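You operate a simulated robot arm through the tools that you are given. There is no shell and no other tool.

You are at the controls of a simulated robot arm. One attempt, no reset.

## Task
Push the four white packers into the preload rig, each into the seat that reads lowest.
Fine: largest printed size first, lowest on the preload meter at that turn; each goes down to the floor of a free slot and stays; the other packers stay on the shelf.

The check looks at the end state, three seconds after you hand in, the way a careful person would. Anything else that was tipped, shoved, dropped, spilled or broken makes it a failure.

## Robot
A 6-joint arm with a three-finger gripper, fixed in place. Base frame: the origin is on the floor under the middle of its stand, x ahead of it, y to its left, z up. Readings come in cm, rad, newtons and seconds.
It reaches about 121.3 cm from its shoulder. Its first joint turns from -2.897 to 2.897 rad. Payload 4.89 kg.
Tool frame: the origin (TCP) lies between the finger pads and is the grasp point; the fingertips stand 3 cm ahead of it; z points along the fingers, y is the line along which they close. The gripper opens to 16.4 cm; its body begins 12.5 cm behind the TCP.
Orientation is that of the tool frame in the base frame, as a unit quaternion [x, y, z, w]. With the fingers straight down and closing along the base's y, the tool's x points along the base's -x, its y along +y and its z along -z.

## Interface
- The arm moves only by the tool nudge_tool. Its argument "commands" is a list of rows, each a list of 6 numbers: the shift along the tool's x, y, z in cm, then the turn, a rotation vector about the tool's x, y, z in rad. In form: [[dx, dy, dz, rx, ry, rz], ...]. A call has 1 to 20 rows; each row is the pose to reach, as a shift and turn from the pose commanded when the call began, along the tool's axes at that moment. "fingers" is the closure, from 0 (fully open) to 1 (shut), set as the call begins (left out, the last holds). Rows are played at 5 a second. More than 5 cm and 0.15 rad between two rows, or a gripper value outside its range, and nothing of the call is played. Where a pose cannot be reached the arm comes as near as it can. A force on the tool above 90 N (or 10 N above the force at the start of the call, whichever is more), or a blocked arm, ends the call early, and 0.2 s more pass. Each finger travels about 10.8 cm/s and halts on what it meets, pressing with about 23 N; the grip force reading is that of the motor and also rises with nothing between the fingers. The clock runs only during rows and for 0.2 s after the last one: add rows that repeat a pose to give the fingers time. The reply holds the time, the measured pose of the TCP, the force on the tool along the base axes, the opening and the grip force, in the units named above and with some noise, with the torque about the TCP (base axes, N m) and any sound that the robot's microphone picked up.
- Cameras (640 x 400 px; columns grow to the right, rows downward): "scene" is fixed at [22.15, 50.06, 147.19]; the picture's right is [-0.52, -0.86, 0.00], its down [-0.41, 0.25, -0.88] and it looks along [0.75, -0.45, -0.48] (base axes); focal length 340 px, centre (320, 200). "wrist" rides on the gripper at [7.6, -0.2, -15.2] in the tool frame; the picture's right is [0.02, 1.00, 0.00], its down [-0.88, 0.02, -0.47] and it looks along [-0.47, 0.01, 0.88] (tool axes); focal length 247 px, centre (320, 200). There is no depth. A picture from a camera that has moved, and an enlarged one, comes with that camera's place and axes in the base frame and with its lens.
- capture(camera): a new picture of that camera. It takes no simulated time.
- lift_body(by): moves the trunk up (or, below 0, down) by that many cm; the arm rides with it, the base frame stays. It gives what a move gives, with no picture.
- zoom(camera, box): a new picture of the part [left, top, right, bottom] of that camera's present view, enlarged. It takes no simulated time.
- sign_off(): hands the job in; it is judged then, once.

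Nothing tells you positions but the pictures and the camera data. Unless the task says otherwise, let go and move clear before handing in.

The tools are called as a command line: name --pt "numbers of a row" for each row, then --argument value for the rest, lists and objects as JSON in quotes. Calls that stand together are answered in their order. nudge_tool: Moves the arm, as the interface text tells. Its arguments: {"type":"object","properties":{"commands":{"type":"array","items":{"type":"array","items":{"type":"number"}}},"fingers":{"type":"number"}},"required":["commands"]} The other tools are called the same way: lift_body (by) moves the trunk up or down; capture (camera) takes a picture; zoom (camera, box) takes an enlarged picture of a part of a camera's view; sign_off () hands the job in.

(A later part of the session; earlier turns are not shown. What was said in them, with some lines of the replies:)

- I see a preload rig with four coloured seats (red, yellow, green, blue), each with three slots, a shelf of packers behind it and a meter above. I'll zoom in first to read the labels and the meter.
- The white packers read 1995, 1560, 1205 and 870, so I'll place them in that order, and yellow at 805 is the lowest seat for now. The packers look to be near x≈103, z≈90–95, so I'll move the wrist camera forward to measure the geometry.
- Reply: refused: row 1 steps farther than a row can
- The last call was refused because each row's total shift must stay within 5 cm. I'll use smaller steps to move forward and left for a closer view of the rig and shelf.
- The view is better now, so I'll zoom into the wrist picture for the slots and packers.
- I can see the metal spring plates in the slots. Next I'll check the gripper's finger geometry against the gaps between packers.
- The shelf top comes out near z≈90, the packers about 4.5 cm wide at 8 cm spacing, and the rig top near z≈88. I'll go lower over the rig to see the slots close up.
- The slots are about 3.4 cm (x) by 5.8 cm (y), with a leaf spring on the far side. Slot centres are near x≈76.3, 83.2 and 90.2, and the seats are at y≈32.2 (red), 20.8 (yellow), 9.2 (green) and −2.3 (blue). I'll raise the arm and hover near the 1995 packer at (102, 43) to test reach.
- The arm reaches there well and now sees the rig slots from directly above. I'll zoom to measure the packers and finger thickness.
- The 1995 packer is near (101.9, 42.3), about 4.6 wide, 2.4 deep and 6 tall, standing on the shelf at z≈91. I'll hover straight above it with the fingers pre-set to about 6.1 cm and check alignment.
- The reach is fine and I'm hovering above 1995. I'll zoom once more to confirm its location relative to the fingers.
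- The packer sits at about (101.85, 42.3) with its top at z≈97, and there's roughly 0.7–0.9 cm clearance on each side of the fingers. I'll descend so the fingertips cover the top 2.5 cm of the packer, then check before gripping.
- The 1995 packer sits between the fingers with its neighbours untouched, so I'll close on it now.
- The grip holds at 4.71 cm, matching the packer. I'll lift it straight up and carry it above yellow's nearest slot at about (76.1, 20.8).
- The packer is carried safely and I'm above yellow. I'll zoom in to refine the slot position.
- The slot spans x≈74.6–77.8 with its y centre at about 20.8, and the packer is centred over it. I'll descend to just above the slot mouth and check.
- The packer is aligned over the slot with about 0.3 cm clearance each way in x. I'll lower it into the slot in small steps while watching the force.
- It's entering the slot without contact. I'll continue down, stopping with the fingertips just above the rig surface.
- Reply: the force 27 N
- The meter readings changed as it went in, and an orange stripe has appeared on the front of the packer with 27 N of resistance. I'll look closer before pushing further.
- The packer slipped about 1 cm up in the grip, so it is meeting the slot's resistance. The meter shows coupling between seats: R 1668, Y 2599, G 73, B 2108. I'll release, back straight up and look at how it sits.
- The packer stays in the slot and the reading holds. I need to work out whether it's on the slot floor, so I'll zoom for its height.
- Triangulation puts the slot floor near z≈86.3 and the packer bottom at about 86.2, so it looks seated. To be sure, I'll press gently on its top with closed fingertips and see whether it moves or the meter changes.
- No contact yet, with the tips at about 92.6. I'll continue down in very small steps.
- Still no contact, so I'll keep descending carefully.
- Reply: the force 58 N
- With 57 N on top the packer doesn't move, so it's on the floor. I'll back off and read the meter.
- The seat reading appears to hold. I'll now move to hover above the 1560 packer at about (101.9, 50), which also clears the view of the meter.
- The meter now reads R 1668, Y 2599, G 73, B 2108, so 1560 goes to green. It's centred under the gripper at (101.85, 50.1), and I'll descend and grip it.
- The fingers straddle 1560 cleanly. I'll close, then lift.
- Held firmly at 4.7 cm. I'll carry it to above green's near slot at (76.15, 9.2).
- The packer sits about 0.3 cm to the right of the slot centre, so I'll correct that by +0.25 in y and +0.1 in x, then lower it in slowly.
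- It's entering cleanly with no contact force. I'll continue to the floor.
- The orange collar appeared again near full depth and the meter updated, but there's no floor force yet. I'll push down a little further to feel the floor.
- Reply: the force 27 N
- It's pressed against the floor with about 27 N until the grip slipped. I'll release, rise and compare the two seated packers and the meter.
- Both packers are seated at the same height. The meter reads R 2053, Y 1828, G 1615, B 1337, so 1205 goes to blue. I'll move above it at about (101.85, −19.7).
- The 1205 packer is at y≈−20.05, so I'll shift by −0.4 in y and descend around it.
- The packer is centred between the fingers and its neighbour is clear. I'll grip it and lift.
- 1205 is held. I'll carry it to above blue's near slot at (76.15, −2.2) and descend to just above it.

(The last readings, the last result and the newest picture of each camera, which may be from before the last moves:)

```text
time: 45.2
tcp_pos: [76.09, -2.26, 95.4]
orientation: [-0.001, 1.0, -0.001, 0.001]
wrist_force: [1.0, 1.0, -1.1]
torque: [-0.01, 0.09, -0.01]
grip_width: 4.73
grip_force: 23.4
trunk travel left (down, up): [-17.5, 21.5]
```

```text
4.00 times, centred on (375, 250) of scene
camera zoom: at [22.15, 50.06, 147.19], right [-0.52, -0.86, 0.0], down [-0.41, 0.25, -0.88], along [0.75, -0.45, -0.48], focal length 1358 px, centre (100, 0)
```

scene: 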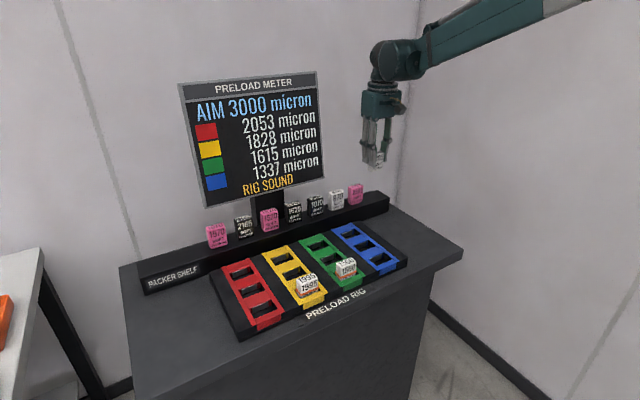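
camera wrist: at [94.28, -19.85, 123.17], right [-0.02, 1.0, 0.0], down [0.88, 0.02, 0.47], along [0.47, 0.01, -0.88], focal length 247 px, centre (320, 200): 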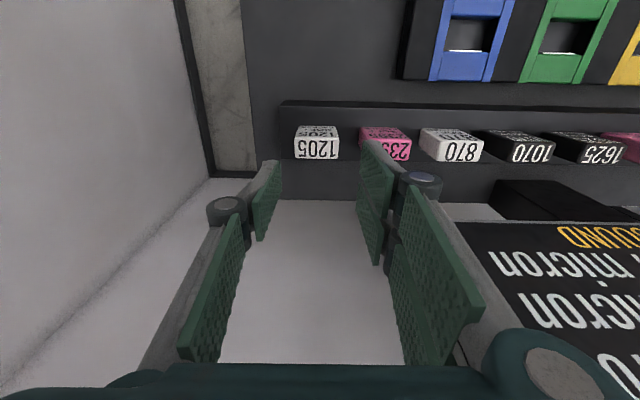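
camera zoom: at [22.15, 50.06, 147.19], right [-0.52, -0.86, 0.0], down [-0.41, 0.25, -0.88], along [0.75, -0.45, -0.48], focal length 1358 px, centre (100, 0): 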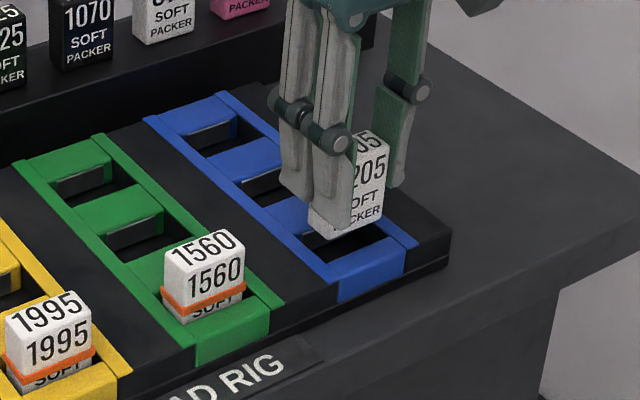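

It's aligned well over blue's near slot. I'll lower it to the floor slowly with a −0.1 cm x correction.

nudge_tool --pt "0.1 0 0.5 0 0 0" --pt "0.1 0 1.0 0 0 0" --pt "0.1 0 1.5 0 0 0" --pt "0.1 0 2.0 0 0 0" --pt "0.1 0 2.0 0 0 0"

nudge_tool --pt "0 0 0.4 0 0 0" --pt "0 0 0.8 0 0 0" --pt "0 0 1.2 0 0 0" --pt "0 0 1.4 0 0 0" --pt "0 0 1.4 0 0 0"

zoom --camera "wrist" --box '[220, 90, 420, 230]'

zoom --camera "scene" --box '[320, 200, 430, 300]'

zoom --camera "scene" --box '[170, 65, 330, 205]'

```text
time: 46.4
tcp_pos: [76.13, -2.21, 93.49]
orientation: [0.0, 1.0, 0.0, 0.001]
wrist_force: [-0.3, -0.5, -0.5]
torque: [0.0, 0.02, -0.03]
grip_width: 4.75
grip_force: 23.1
trunk travel left (down, up): [-17.5, 21.5]
```

```text
time: 47.6
tcp_pos: [76.09, -2.08, 91.97]
orientation: [-0.001, 1.0, 0.0, 0.001]
wrist_force: [0.8, -0.9, -0.9]
torque: [-0.02, 0.02, 0.04]
grip_width: 4.75
grip_force: 22.9
trunk travel left (down, up): [-17.5, 21.5]
```

```text
2.86 times, centred on (320, 160) of wrist
camera zoom: at [68.51, -2.32, 107.22], right [-0.02, 1.0, 0.0], down [0.88, 0.02, 0.47], along [0.47, 0.01, -0.88], focal length 706 px, centre (320, 314)
```

zoom: 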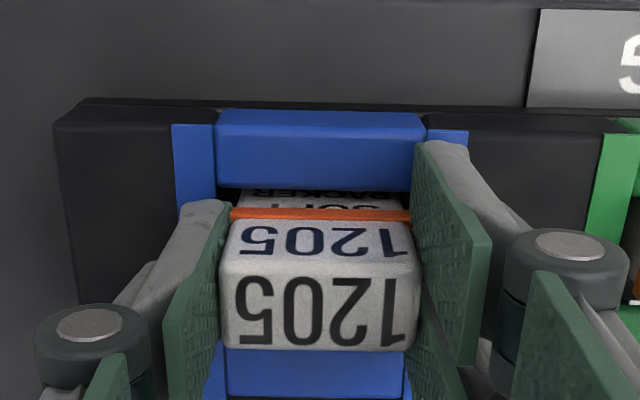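

```text
4.00 times, centred on (375, 250) of scene
camera zoom: at [22.15, 50.06, 147.19], right [-0.52, -0.86, 0.0], down [-0.41, 0.25, -0.88], along [0.75, -0.45, -0.48], focal length 1358 px, centre (100, 0)
```

zoom: 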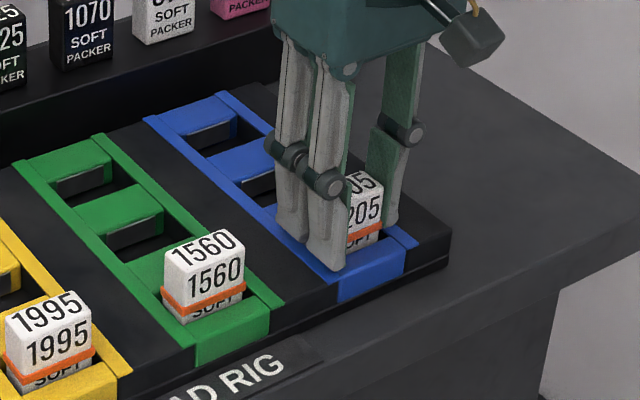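

```text
2.86 times, centred on (250, 135) of scene
camera zoom: at [22.15, 50.06, 147.19], right [-0.52, -0.86, 0.0], down [-0.41, 0.25, -0.88], along [0.75, -0.45, -0.48], focal length 970 px, centre (520, 386)
```

zoom: 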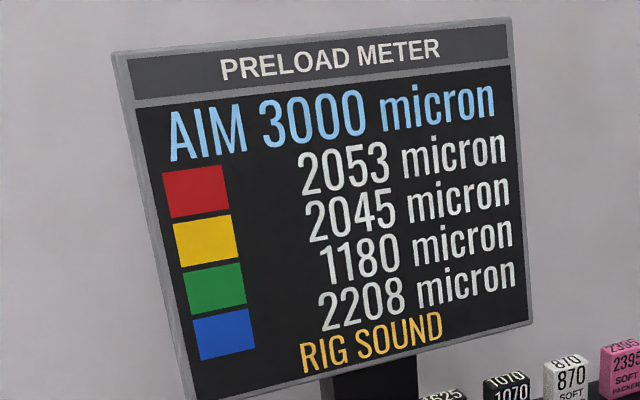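

The meter updated to R 2053, Y 2045, G 1180, B 2208. I'll press the last few millimetres to the floor.

nudge_tool --pt "0 0 0.15 0 0 0" --pt "0 0 0.3 0 0 0" --pt "0 0 0.4 0 0 0" --pt "0 0 0.4 0 0 0"

zoom --camera "scene" --box '[320, 200, 430, 300]'

zoom --camera "wrist" --box '[220, 90, 420, 230]'

```text
time: 48.6
tcp_pos: [76.0, -2.23, 91.76]
orientation: [0.0, 1.0, 0.0, 0.001]
wrist_force: [4.3, 2.5, 27.1]
torque: [0.14, -0.17, -0.03]
grip_width: 4.78
grip_force: 23.4
trunk travel left (down, up): [-17.5, 21.5]
```

```text
4.00 times, centred on (375, 250) of scene
camera zoom: at [22.15, 50.06, 147.19], right [-0.52, -0.86, 0.0], down [-0.41, 0.25, -0.88], along [0.75, -0.45, -0.48], focal length 1358 px, centre (100, 0)
```

zoom: 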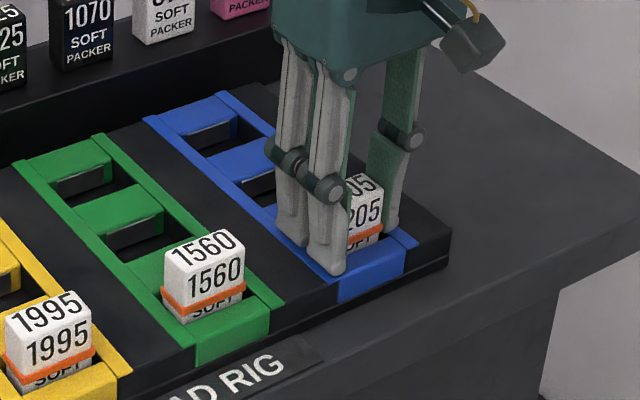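

```text
2.86 times, centred on (320, 160) of wrist
camera zoom: at [68.41, -2.31, 106.88], right [-0.02, 1.0, 0.0], down [0.88, 0.02, 0.47], along [0.47, 0.01, -0.88], focal length 706 px, centre (320, 314)
```

zoom: 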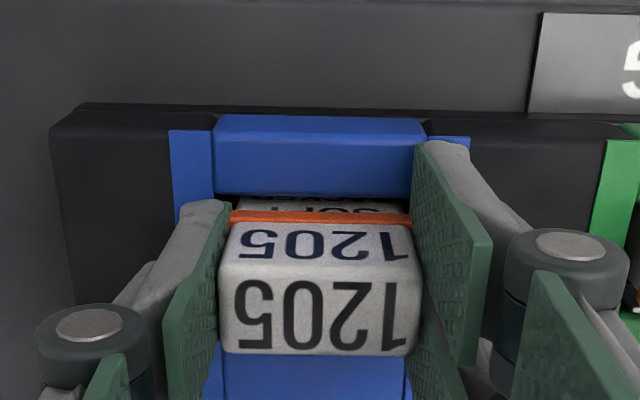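

It's on the floor at 27 N. I'll release, rise and re-read the meter and the rig.

nudge_tool --pt "0 0 0 0 0 0" --pt "0 0 0 0 0 0" --pt "0 0 -2 0 0 0" --pt "0 0 -5 0 0 0" --pt "0 0 -9 0 0 0" --pt "0 0 -13.5 0 0 0" --pt "0 0 -18 0 0 0" --pt "0 0 -18 0 0 0" --fingers 0.55

capture --camera "scene"

zoom --camera "scene" --box '[280, 210, 410, 310]'

zoom --camera "scene" --box '[170, 65, 330, 205]'

capture --camera "wrist"

```text
time: 50.4
tcp_pos: [75.94, -2.19, 109.94]
orientation: [0.0, 1.0, 0.001, 0.001]
wrist_force: [-0.9, 0.3, 0.6]
torque: [0.01, -0.08, -0.01]
grip_width: 7.38
grip_force: 0.0
trunk travel left (down, up): [-17.5, 21.5]
```

```text
taken
```

scene: 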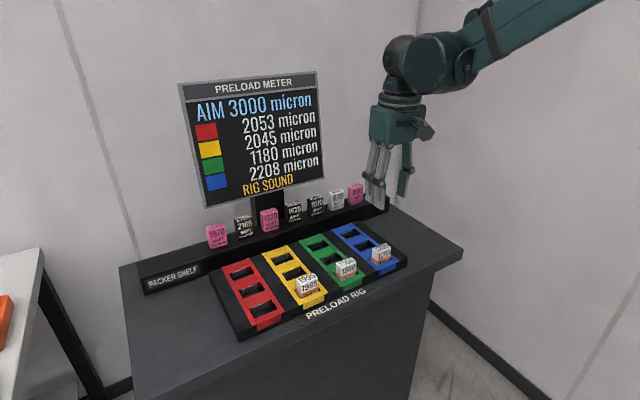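

```text
4.00 times, centred on (345, 260) of scene
camera zoom: at [22.15, 50.06, 147.19], right [-0.52, -0.86, 0.0], down [-0.41, 0.25, -0.88], along [0.75, -0.45, -0.48], focal length 1358 px, centre (220, -40)
```

zoom: 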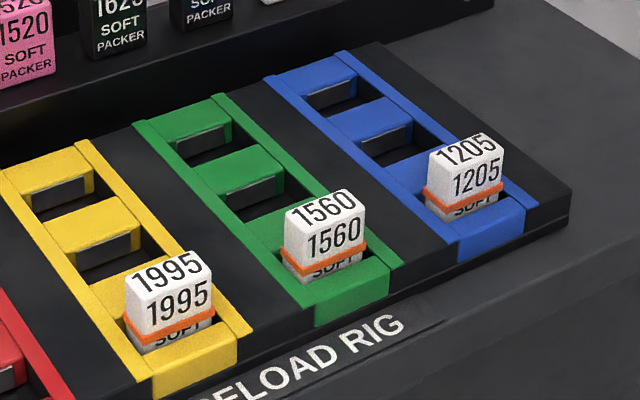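

```text
2.86 times, centred on (250, 135) of scene
camera zoom: at [22.15, 50.06, 147.19], right [-0.52, -0.86, 0.0], down [-0.41, 0.25, -0.88], along [0.75, -0.45, -0.48], focal length 970 px, centre (520, 386)
```

zoom: 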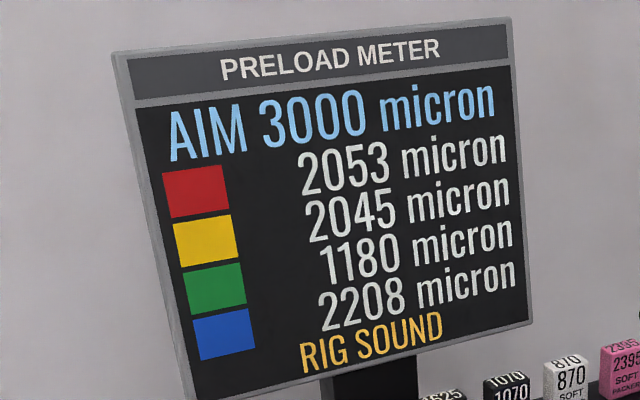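

```text
taken
camera wrist: at [68.32, -2.42, 125.03], right [-0.02, 1.0, 0.0], down [0.88, 0.02, 0.47], along [0.47, 0.01, -0.88], focal length 247 px, centre (320, 200)
```

wrist: 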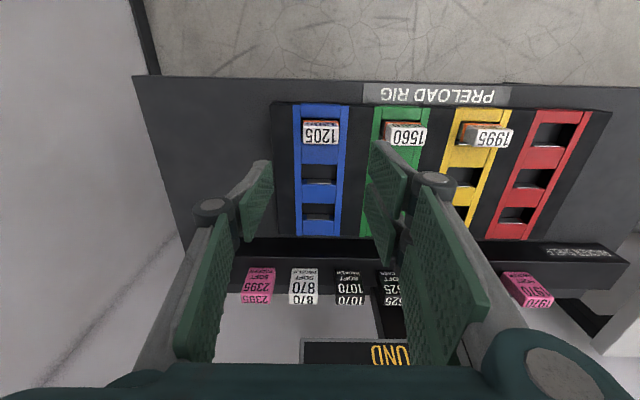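

The meter reads R 2053, Y 2045, G 1180, B 2208, so 870 goes to green, in its middle slot. I'll move above 870 at about (101.85, −4.4), watching clearance to the monitor edge.

nudge_tool --pt "-4.3 -0.4 0 0 0 0" --pt "-8.6 -0.8 0 0 0 0" --pt "-12.9 -1.2 0 0 0 0" --pt "-17.2 -1.6 0 0 0 0" --pt "-20 -2.0 0 0 0 0" --pt "-23 -2.2 0.5 0 0 0" --pt "-25.8 -2.2 1.5 0 0 0" --pt "-25.8 -2.2 1.5 0 0 0" --fingers 0.628

capture --camera "wrist"

zoom --camera "wrist" --box '[270, 110, 370, 175]'

capture --camera "scene"

```text
time: 52.2
tcp_pos: [101.92, -4.3, 108.0]
orientation: [-0.002, 1.0, -0.001, 0.0]
wrist_force: [0.5, -0.7, -0.2]
torque: [0.01, 0.12, 0.03]
grip_width: 6.11
grip_force: 0.0
trunk travel left (down, up): [-17.5, 21.5]
```

```text
taken
camera wrist: at [94.32, -4.54, 123.21], right [-0.02, 1.0, 0.0], down [0.88, 0.02, 0.47], along [0.47, 0.01, -0.88], focal length 247 px, centre (320, 200)
```

wrist: 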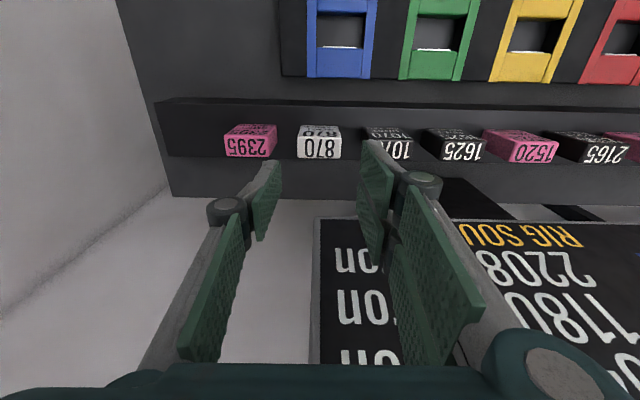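

```text
6.15 times, centred on (320, 142) of wrist
camera zoom: at [94.32, -4.54, 123.21], right [-0.02, 1.0, 0.0], down [0.88, 0.02, 0.47], along [0.47, 0.01, -0.88], focal length 1520 px, centre (320, 554)
```

zoom: 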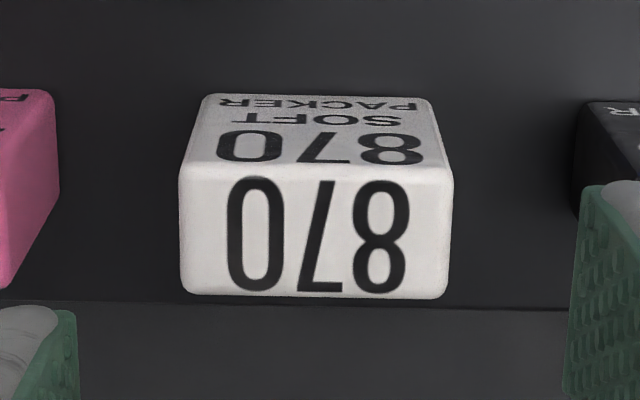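

```text
taken
```

scene: 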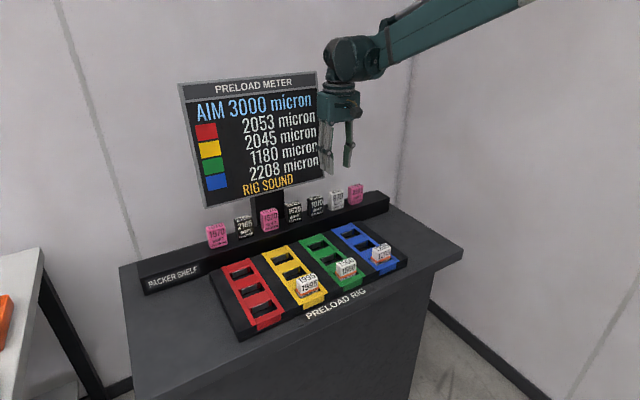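

870 is at y≈−4.46, the monitor face is near x≈110.6, and the gripper has a few cm of clearance. I'll descend around 870.

nudge_tool --pt "0 -0.1 2 0 0 0" --pt "0 -0.1 5 0 0 0" --pt "0 -0.1 7.5 0 0 0" --pt "0 -0.1 9.5 0 0 0" --pt "0 -0.1 11.4 0 0 0" --pt "0 -0.1 11.4 0 0 0"

zoom --camera "wrist" --box '[200, 100, 440, 270]'

zoom --camera "scene" --box '[270, 90, 390, 220]'

```text
time: 53.6
tcp_pos: [101.97, -4.42, 96.79]
orientation: [0.0, 1.0, 0.0, 0.001]
wrist_force: [-0.1, 0.3, 0.5]
torque: [0.0, 0.0, -0.02]
grip_width: 6.1
grip_force: 0.0
trunk travel left (down, up): [-17.5, 21.5]
```

```text
2.35 times, centred on (320, 185) of wrist
camera zoom: at [94.36, -4.44, 111.91], right [-0.02, 1.0, 0.0], down [0.88, 0.02, 0.47], along [0.47, 0.01, -0.88], focal length 581 px, centre (320, 235)
```

zoom: 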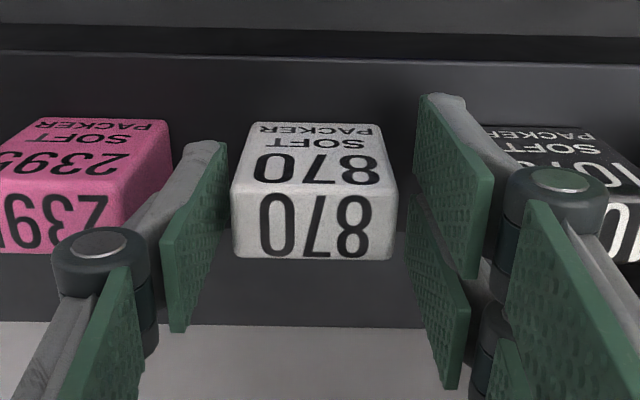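

```text
3.08 times, centred on (330, 155) of scene
camera zoom: at [22.15, 50.06, 147.19], right [-0.52, -0.86, 0.0], down [-0.41, 0.25, -0.88], along [0.75, -0.45, -0.48], focal length 1045 px, centre (289, 338)
```

zoom: 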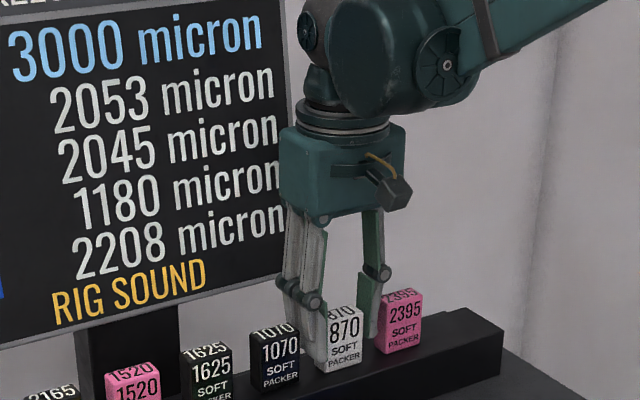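

The packer is about 0.2 cm to the −y side, so I'll shift slightly to centre on it, then grip and lift.

nudge_tool --pt "0 -0.1 0 0 0 0" --pt "0 -0.18 0 0 0 0" --pt "0 -0.18 0 0 0 0"

nudge_tool --pt "0 0 0 0 0 0" --pt "0 0 0 0 0 0" --pt "0 0 0 0 0 0" --pt "0 0 0 0 0 0" --fingers 0.85

zoom --camera "wrist" --box '[200, 100, 440, 270]'

```text
time: 54.4
tcp_pos: [101.92, -4.63, 96.7]
orientation: [-0.001, 1.0, 0.0, 0.001]
wrist_force: [0.5, 0.0, 0.3]
torque: [0.0, -0.04, 0.02]
grip_width: 6.12
grip_force: 0.1
trunk travel left (down, up): [-17.5, 21.5]
```

```text
time: 55.4
tcp_pos: [101.99, -4.61, 96.83]
orientation: [-0.001, 1.0, 0.0, 0.001]
wrist_force: [0.6, 0.6, 0.7]
torque: [-0.01, -0.02, 0.04]
grip_width: 4.71
grip_force: 23.0
trunk travel left (down, up): [-17.5, 21.5]
```

```text
2.35 times, centred on (320, 185) of wrist
camera zoom: at [94.32, -4.75, 111.95], right [-0.02, 1.0, 0.0], down [0.88, 0.02, 0.47], along [0.47, 0.01, -0.88], focal length 581 px, centre (320, 235)
```

zoom: 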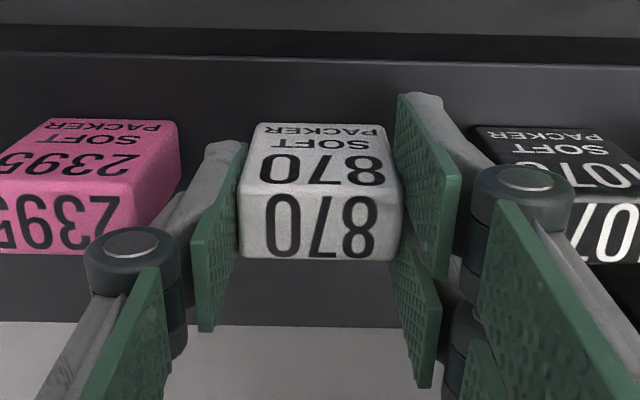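

870 is gripped at 4.71 cm. I'll lift it and carry it above green's middle slot at about (83.05, 9.25).

nudge_tool --pt "0 0 -2 0 0 0" --pt "0 0 -5 0 0 0" --pt "0 0 -9 0 0 0" --pt "0 0 -10 0 0 0" --pt "3.1 2.3 -10 0 0 0" --pt "6.2 4.6 -10 0 0 0" --pt "9.4 7 -10 0 0 0" --pt "12.5 9.3 -10 0 0 0" --pt "15.7 11.6 -10 0 0 0" --pt "18.8 13.95 -10 0 0 0" --pt "18.8 13.95 -10 0 0 0"

capture --camera "wrist"

zoom --camera "wrist" --box '[260, 80, 380, 170]'

capture --camera "scene"

```text
time: 57.8
tcp_pos: [82.96, 9.26, 106.83]
orientation: [-0.001, 1.0, 0.001, 0.001]
wrist_force: [0.3, 0.2, -0.8]
torque: [-0.05, -0.08, -0.03]
grip_width: 4.74
grip_force: 23.2
trunk travel left (down, up): [-17.5, 21.5]
```

```text
taken
camera wrist: at [75.32, 9.16, 121.96], right [-0.02, 1.0, 0.0], down [0.88, 0.02, 0.47], along [0.47, 0.01, -0.88], focal length 247 px, centre (320, 200)
```

wrist: 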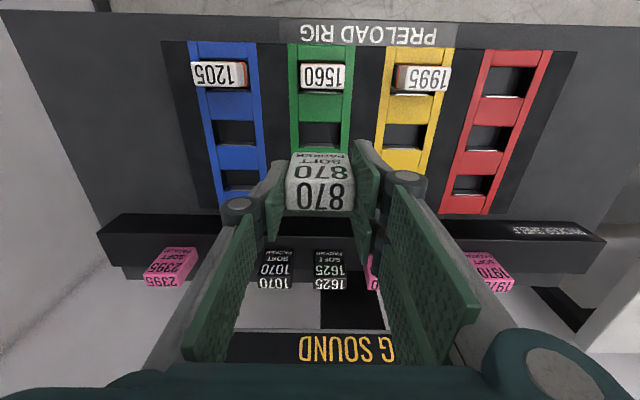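

```text
4.44 times, centred on (320, 125) of wrist
camera zoom: at [75.32, 9.16, 121.96], right [-0.02, 1.0, 0.0], down [0.88, 0.02, 0.47], along [0.47, 0.01, -0.88], focal length 1098 px, centre (320, 533)
```

zoom: 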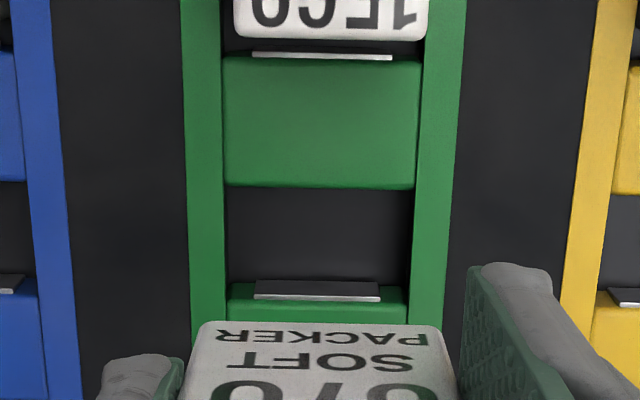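

```text
taken
```

scene: 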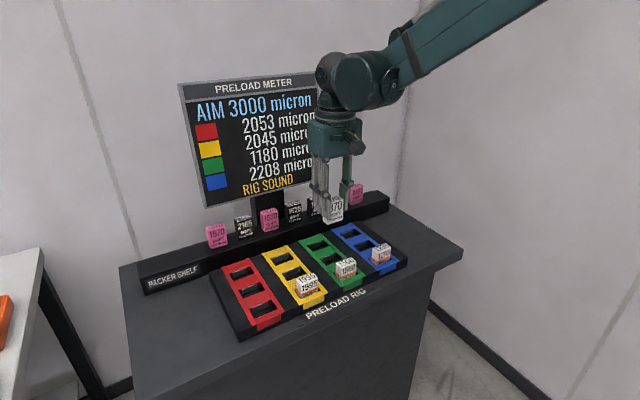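

The middle slot is centred at about (83.2, 9.27). I'll descend to just above it with a +0.1 cm x correction.

nudge_tool --pt "-0.1 0 4 0 0 0" --pt "-0.1 0 8 0 0 0" --pt "-0.1 0 11.3 0 0 0" --pt "-0.1 0 11.3 0 0 0"

zoom --camera "wrist" --box '[220, 90, 420, 230]'

zoom --camera "scene" --box '[280, 210, 390, 300]'

```text
time: 58.8
tcp_pos: [83.28, 9.3, 95.23]
orientation: [-0.001, 1.0, 0.0, 0.0]
wrist_force: [0.4, -0.3, -1.6]
torque: [0.06, 0.02, -0.01]
grip_width: 4.74
grip_force: 23.2
trunk travel left (down, up): [-17.5, 21.5]
```

```text
2.86 times, centred on (320, 160) of wrist
camera zoom: at [75.57, 9.19, 110.43], right [-0.02, 1.0, 0.0], down [0.88, 0.02, 0.47], along [0.47, 0.01, -0.88], focal length 706 px, centre (320, 314)
```

zoom: 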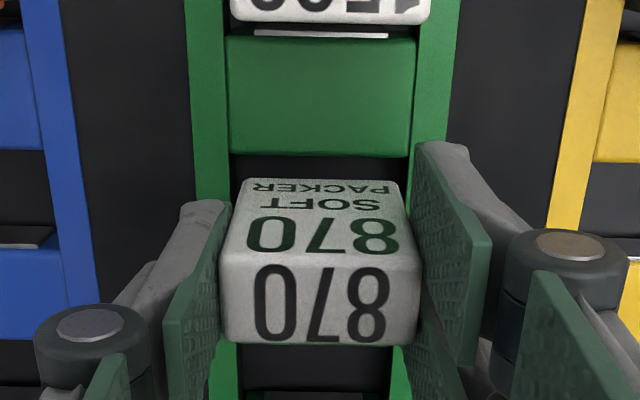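

```text
4.44 times, centred on (335, 255) of scene
camera zoom: at [22.15, 50.06, 147.19], right [-0.52, -0.86, 0.0], down [-0.41, 0.25, -0.88], along [0.75, -0.45, -0.48], focal length 1509 px, centre (253, -44)
```

zoom: 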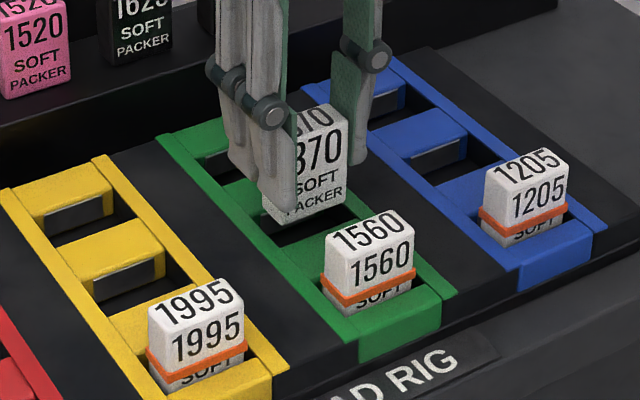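

It's aligned in the middle slot with about 0.3–0.45 cm clearance. I'll lower it to the floor.

nudge_tool --pt "0 0 0.5 0 0 0" --pt "0 0 1.0 0 0 0" --pt "0 0 1.5 0 0 0" --pt "0 0 2.0 0 0 0" --pt "0 0 2.0 0 0 0"

nudge_tool --pt "0 0 0.4 0 0 0" --pt "0 0 0.8 0 0 0" --pt "0 0 1.2 0 0 0" --pt "0 0 1.5 0 0 0" --pt "0 0 1.65 0 0 0" --pt "0 0 1.8 0 0 0" --pt "0 0 1.8 0 0 0"

zoom --camera "wrist" --box '[220, 90, 420, 230]'

zoom --camera "scene" --box '[280, 210, 390, 300]'

zoom --camera "scene" --box '[170, 65, 330, 205]'

```text
time: 60.0
tcp_pos: [83.25, 9.3, 93.31]
orientation: [-0.001, 1.0, 0.001, 0.001]
wrist_force: [0.3, 0.6, -1.1]
torque: [-0.01, 0.02, -0.04]
grip_width: 4.72
grip_force: 23.3
trunk travel left (down, up): [-17.5, 21.5]
```

```text
time: 61.6
tcp_pos: [83.15, 9.27, 91.72]
orientation: [-0.001, 1.0, 0.0, 0.001]
wrist_force: [0.0, 9.2, 27.9]
torque: [0.37, -0.02, 0.02]
grip_width: 4.74
grip_force: 22.8
trunk travel left (down, up): [-17.5, 21.5]
```

```text
2.86 times, centred on (320, 160) of wrist
camera zoom: at [75.5, 9.15, 106.89], right [-0.02, 1.0, 0.0], down [0.88, 0.02, 0.47], along [0.47, 0.01, -0.88], focal length 706 px, centre (320, 314)
```

zoom: 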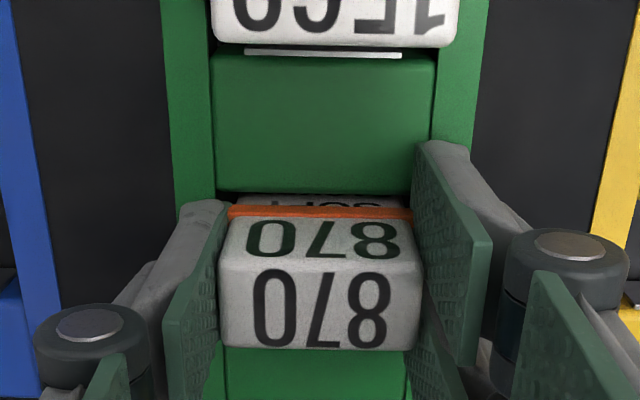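

```text
4.44 times, centred on (335, 255) of scene
camera zoom: at [22.15, 50.06, 147.19], right [-0.52, -0.86, 0.0], down [-0.41, 0.25, -0.88], along [0.75, -0.45, -0.48], focal length 1509 px, centre (253, -44)
```

zoom: 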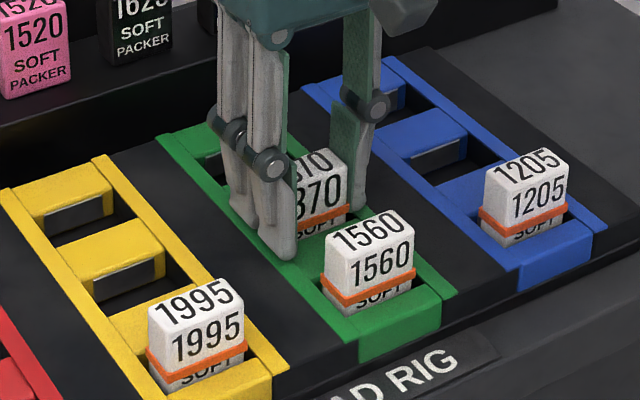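

```text
2.86 times, centred on (250, 135) of scene
camera zoom: at [22.15, 50.06, 147.19], right [-0.52, -0.86, 0.0], down [-0.41, 0.25, -0.88], along [0.75, -0.45, -0.48], focal length 970 px, centre (520, 386)
```

zoom: 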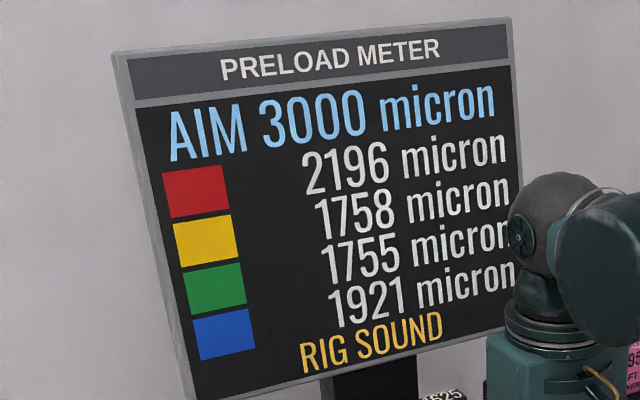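

870 is on the floor with the collar engaged, and the rig still reads sound. I'll release and rise clear, then inspect everything.

nudge_tool --pt "0 0 0 0 0 0" --pt "0 0 0 0 0 0" --pt "0 0 -2 0 0 0" --pt "0 0 -5 0 0 0" --pt "0 0 -9 0 0 0" --pt "0 0 -13.5 0 0 0" --pt "0 0 -18 0 0 0" --pt "4 0 -20 0 0 0" --pt "8 0 -22 0 0 0" --pt "12 0 -24 0 0 0" --pt "12 0 -24 0 0 0" --fingers 0.55

capture --camera "wrist"

zoom --camera "scene" --box '[280, 210, 410, 310]'

capture --camera "scene"

zoom --camera "wrist" --box '[180, 60, 500, 240]'

```text
time: 64.0
tcp_pos: [70.91, 9.33, 115.77]
orientation: [-0.001, 1.0, 0.0, 0.0]
wrist_force: [-1.2, -0.2, 0.2]
torque: [0.02, -0.19, 0.02]
grip_width: 7.39
grip_force: 0.1
trunk travel left (down, up): [-17.5, 21.5]
```

```text
taken
camera wrist: at [63.24, 9.29, 130.9], right [-0.02, 1.0, 0.0], down [0.88, 0.02, 0.47], along [0.47, 0.01, -0.88], focal length 247 px, centre (320, 200)
```

wrist: 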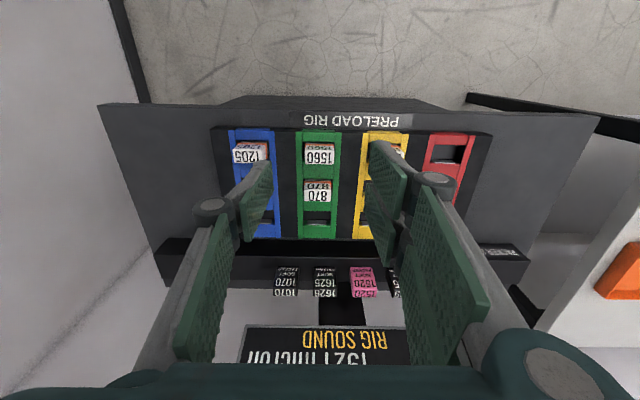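

```text
4.00 times, centred on (345, 260) of scene
camera zoom: at [22.15, 50.06, 147.19], right [-0.52, -0.86, 0.0], down [-0.41, 0.25, -0.88], along [0.75, -0.45, -0.48], focal length 1358 px, centre (220, -40)
```

zoom: 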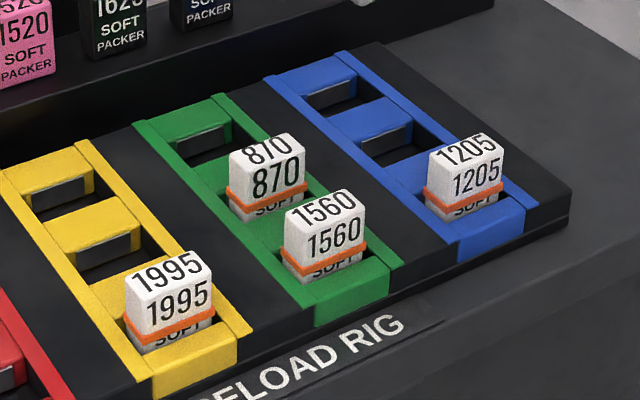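

```text
taken
```

scene: 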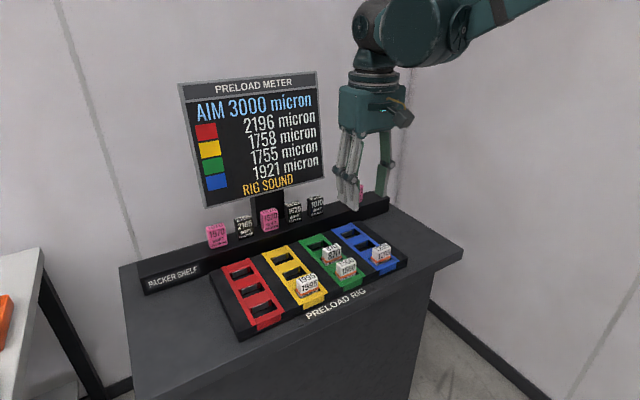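

```text
2.00 times, centred on (340, 150) of wrist
camera zoom: at [63.24, 9.29, 130.9], right [-0.02, 1.0, 0.0], down [0.88, 0.02, 0.47], along [0.47, 0.01, -0.88], focal length 494 px, centre (280, 300)
```

zoom: 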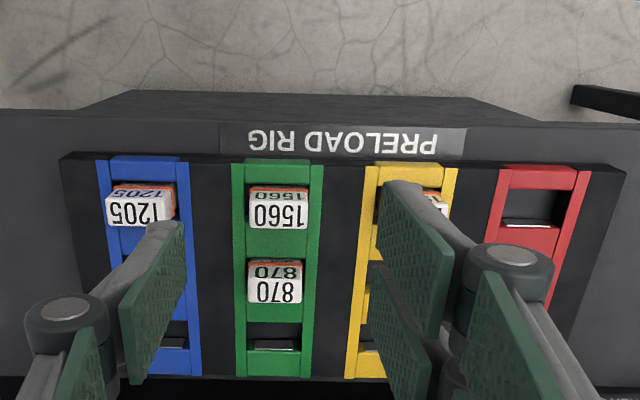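

All four are seated with collars and the meter still says RIG SOUND. I'll zoom on each packer and the shelf to verify depth and that nothing else was disturbed.

zoom --camera "scene" --box '[285, 260, 335, 305]'

zoom --camera "scene" --box '[315, 235, 365, 285]'

zoom --camera "scene" --box '[360, 235, 410, 275]'

zoom --camera "scene" --box '[130, 170, 400, 300]'

```text
8.89 times, centred on (310, 282) of scene
camera zoom: at [22.15, 50.06, 147.19], right [-0.52, -0.86, 0.0], down [-0.41, 0.25, -0.88], along [0.75, -0.45, -0.48], focal length 3018 px, centre (409, -533)
```

zoom: 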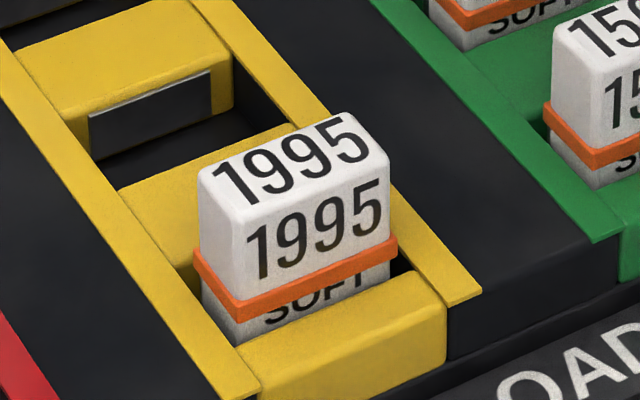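

```text
8.00 times, centred on (340, 260) of scene
camera zoom: at [22.15, 50.06, 147.19], right [-0.52, -0.86, 0.0], down [-0.41, 0.25, -0.88], along [0.75, -0.45, -0.48], focal length 2716 px, centre (160, -280)
```

zoom: 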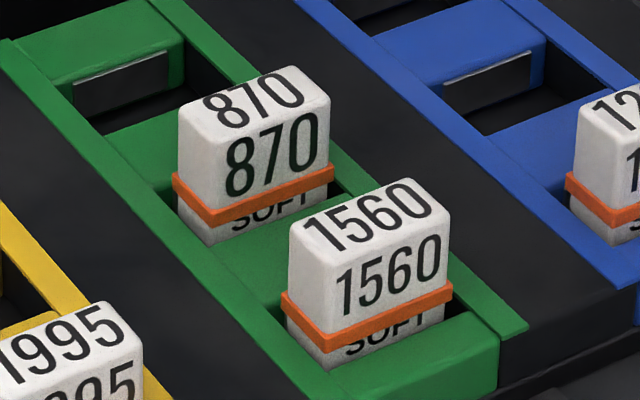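

```text
10.00 times, centred on (385, 255) of scene
camera zoom: at [22.15, 50.06, 147.19], right [-0.52, -0.86, 0.0], down [-0.41, 0.25, -0.88], along [0.75, -0.45, -0.48], focal length 3396 px, centre (-330, -350)
```

zoom: 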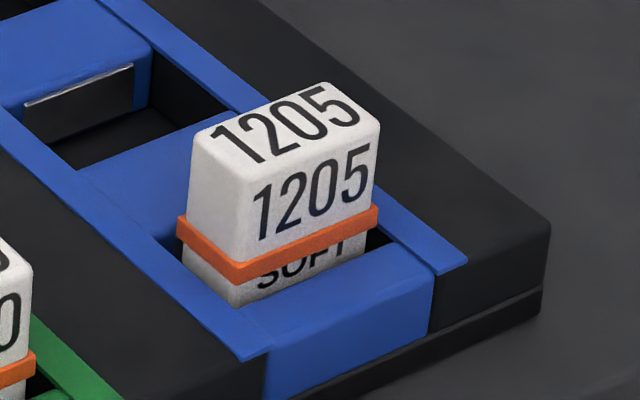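

```text
2.37 times, centred on (265, 235) of scene
camera zoom: at [22.15, 50.06, 147.19], right [-0.52, -0.86, 0.0], down [-0.41, 0.25, -0.88], along [0.75, -0.45, -0.48], focal length 805 px, centre (450, 117)
```

zoom: 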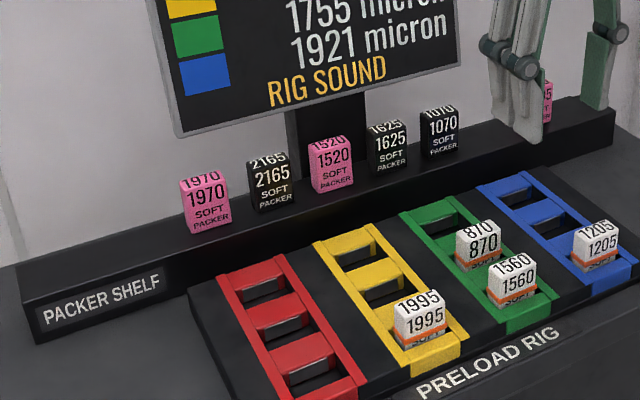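

All four sit at the same depth and the shelf packers look upright. I'll retreat further so the last shelf packer (2395) can be checked too.

nudge_tool --pt "4 0 -2 0 0 0" --pt "8 0 -4 0 0 0" --pt "12 0 -6 0 0 0" --pt "16 0 -8 0 0 0" --pt "16 0 -8 0 0 0" --fingers 0.3

capture --camera "scene"

zoom --camera "scene" --box '[240, 170, 410, 300]'

capture --camera "wrist"

```text
time: 65.2
tcp_pos: [55.07, 9.29, 123.74]
orientation: [-0.002, 1.0, 0.001, 0.002]
wrist_force: [-1.3, -0.2, -0.9]
torque: [0.02, -0.16, 0.01]
grip_width: 11.48
grip_force: 0.1
trunk travel left (down, up): [-17.5, 21.5]
```

```text
taken
```

scene: 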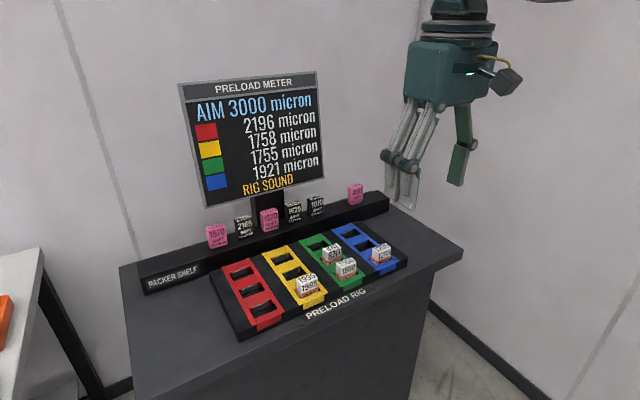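

```text
3.08 times, centred on (325, 235) of scene
camera zoom: at [22.15, 50.06, 147.19], right [-0.52, -0.86, 0.0], down [-0.41, 0.25, -0.88], along [0.75, -0.45, -0.48], focal length 1045 px, centre (305, 92)
```

zoom: 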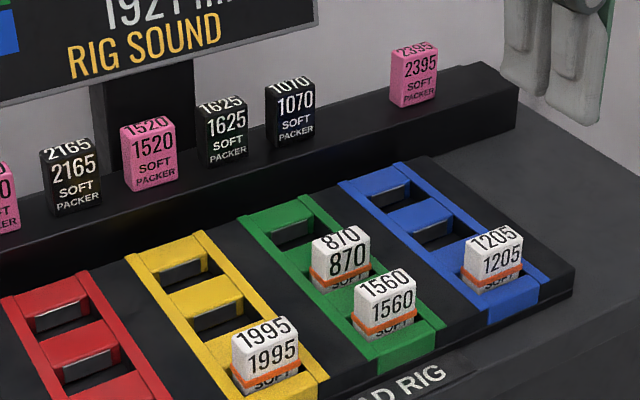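

```text
taken
camera wrist: at [47.49, 9.06, 138.97], right [-0.02, 1.0, 0.0], down [0.88, 0.02, 0.47], along [0.47, 0.01, -0.88], focal length 247 px, centre (320, 200)
```

wrist: 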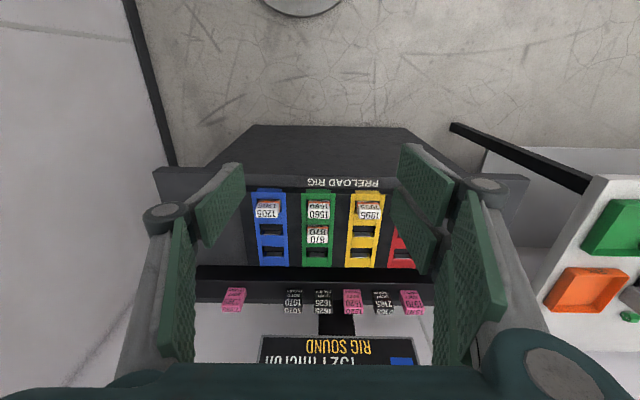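

The four white packers are on the floors of their slots: 1995 in yellow, 1560 in green, 1205 in blue and 870 in green. The six other packers are upright on the shelf, the meter reads RIG SOUND and the arm is clear, so I'm handing in.

sign_off

```text
The job is handed in.
```

All four white packers are in the preload rig and I've handed the job in; I don't have the judge's result yet. Each went in largest first, into whichever seat read lowest at its turn:

| Turn | Packer | Seat (slot) | Lowest reading at that turn (micron) |
|---|---|---|---|
| 1 | 1995 | Yellow, near slot | 805 |
| 2 | 1560 | Green, near slot | 73 |
| 3 | 1205 | Blue, near slot | 1337 |
| 4 | 870 | Green, middle slot | 1180 |

- **Seating:** I pressed each packer down until it stopped against the slot floor, and all four sit at the same height. The 1995 also took a second press of about 58 N from above without moving.
- **Orange collar:** an orange band appeared around each packer as it neared the floor. I took it as part of seating, because the meter updated at the same moment and didn't change when I pressed further.
- **Everything else:** the six other packers are still upright on the shelf. The gripper is open and well clear of the rig.
- **Final meter:** red 2196, yellow 1758, green 1755, blue 1921, with the rig reading RIG SOUND. All four are still below the 3000 aim.
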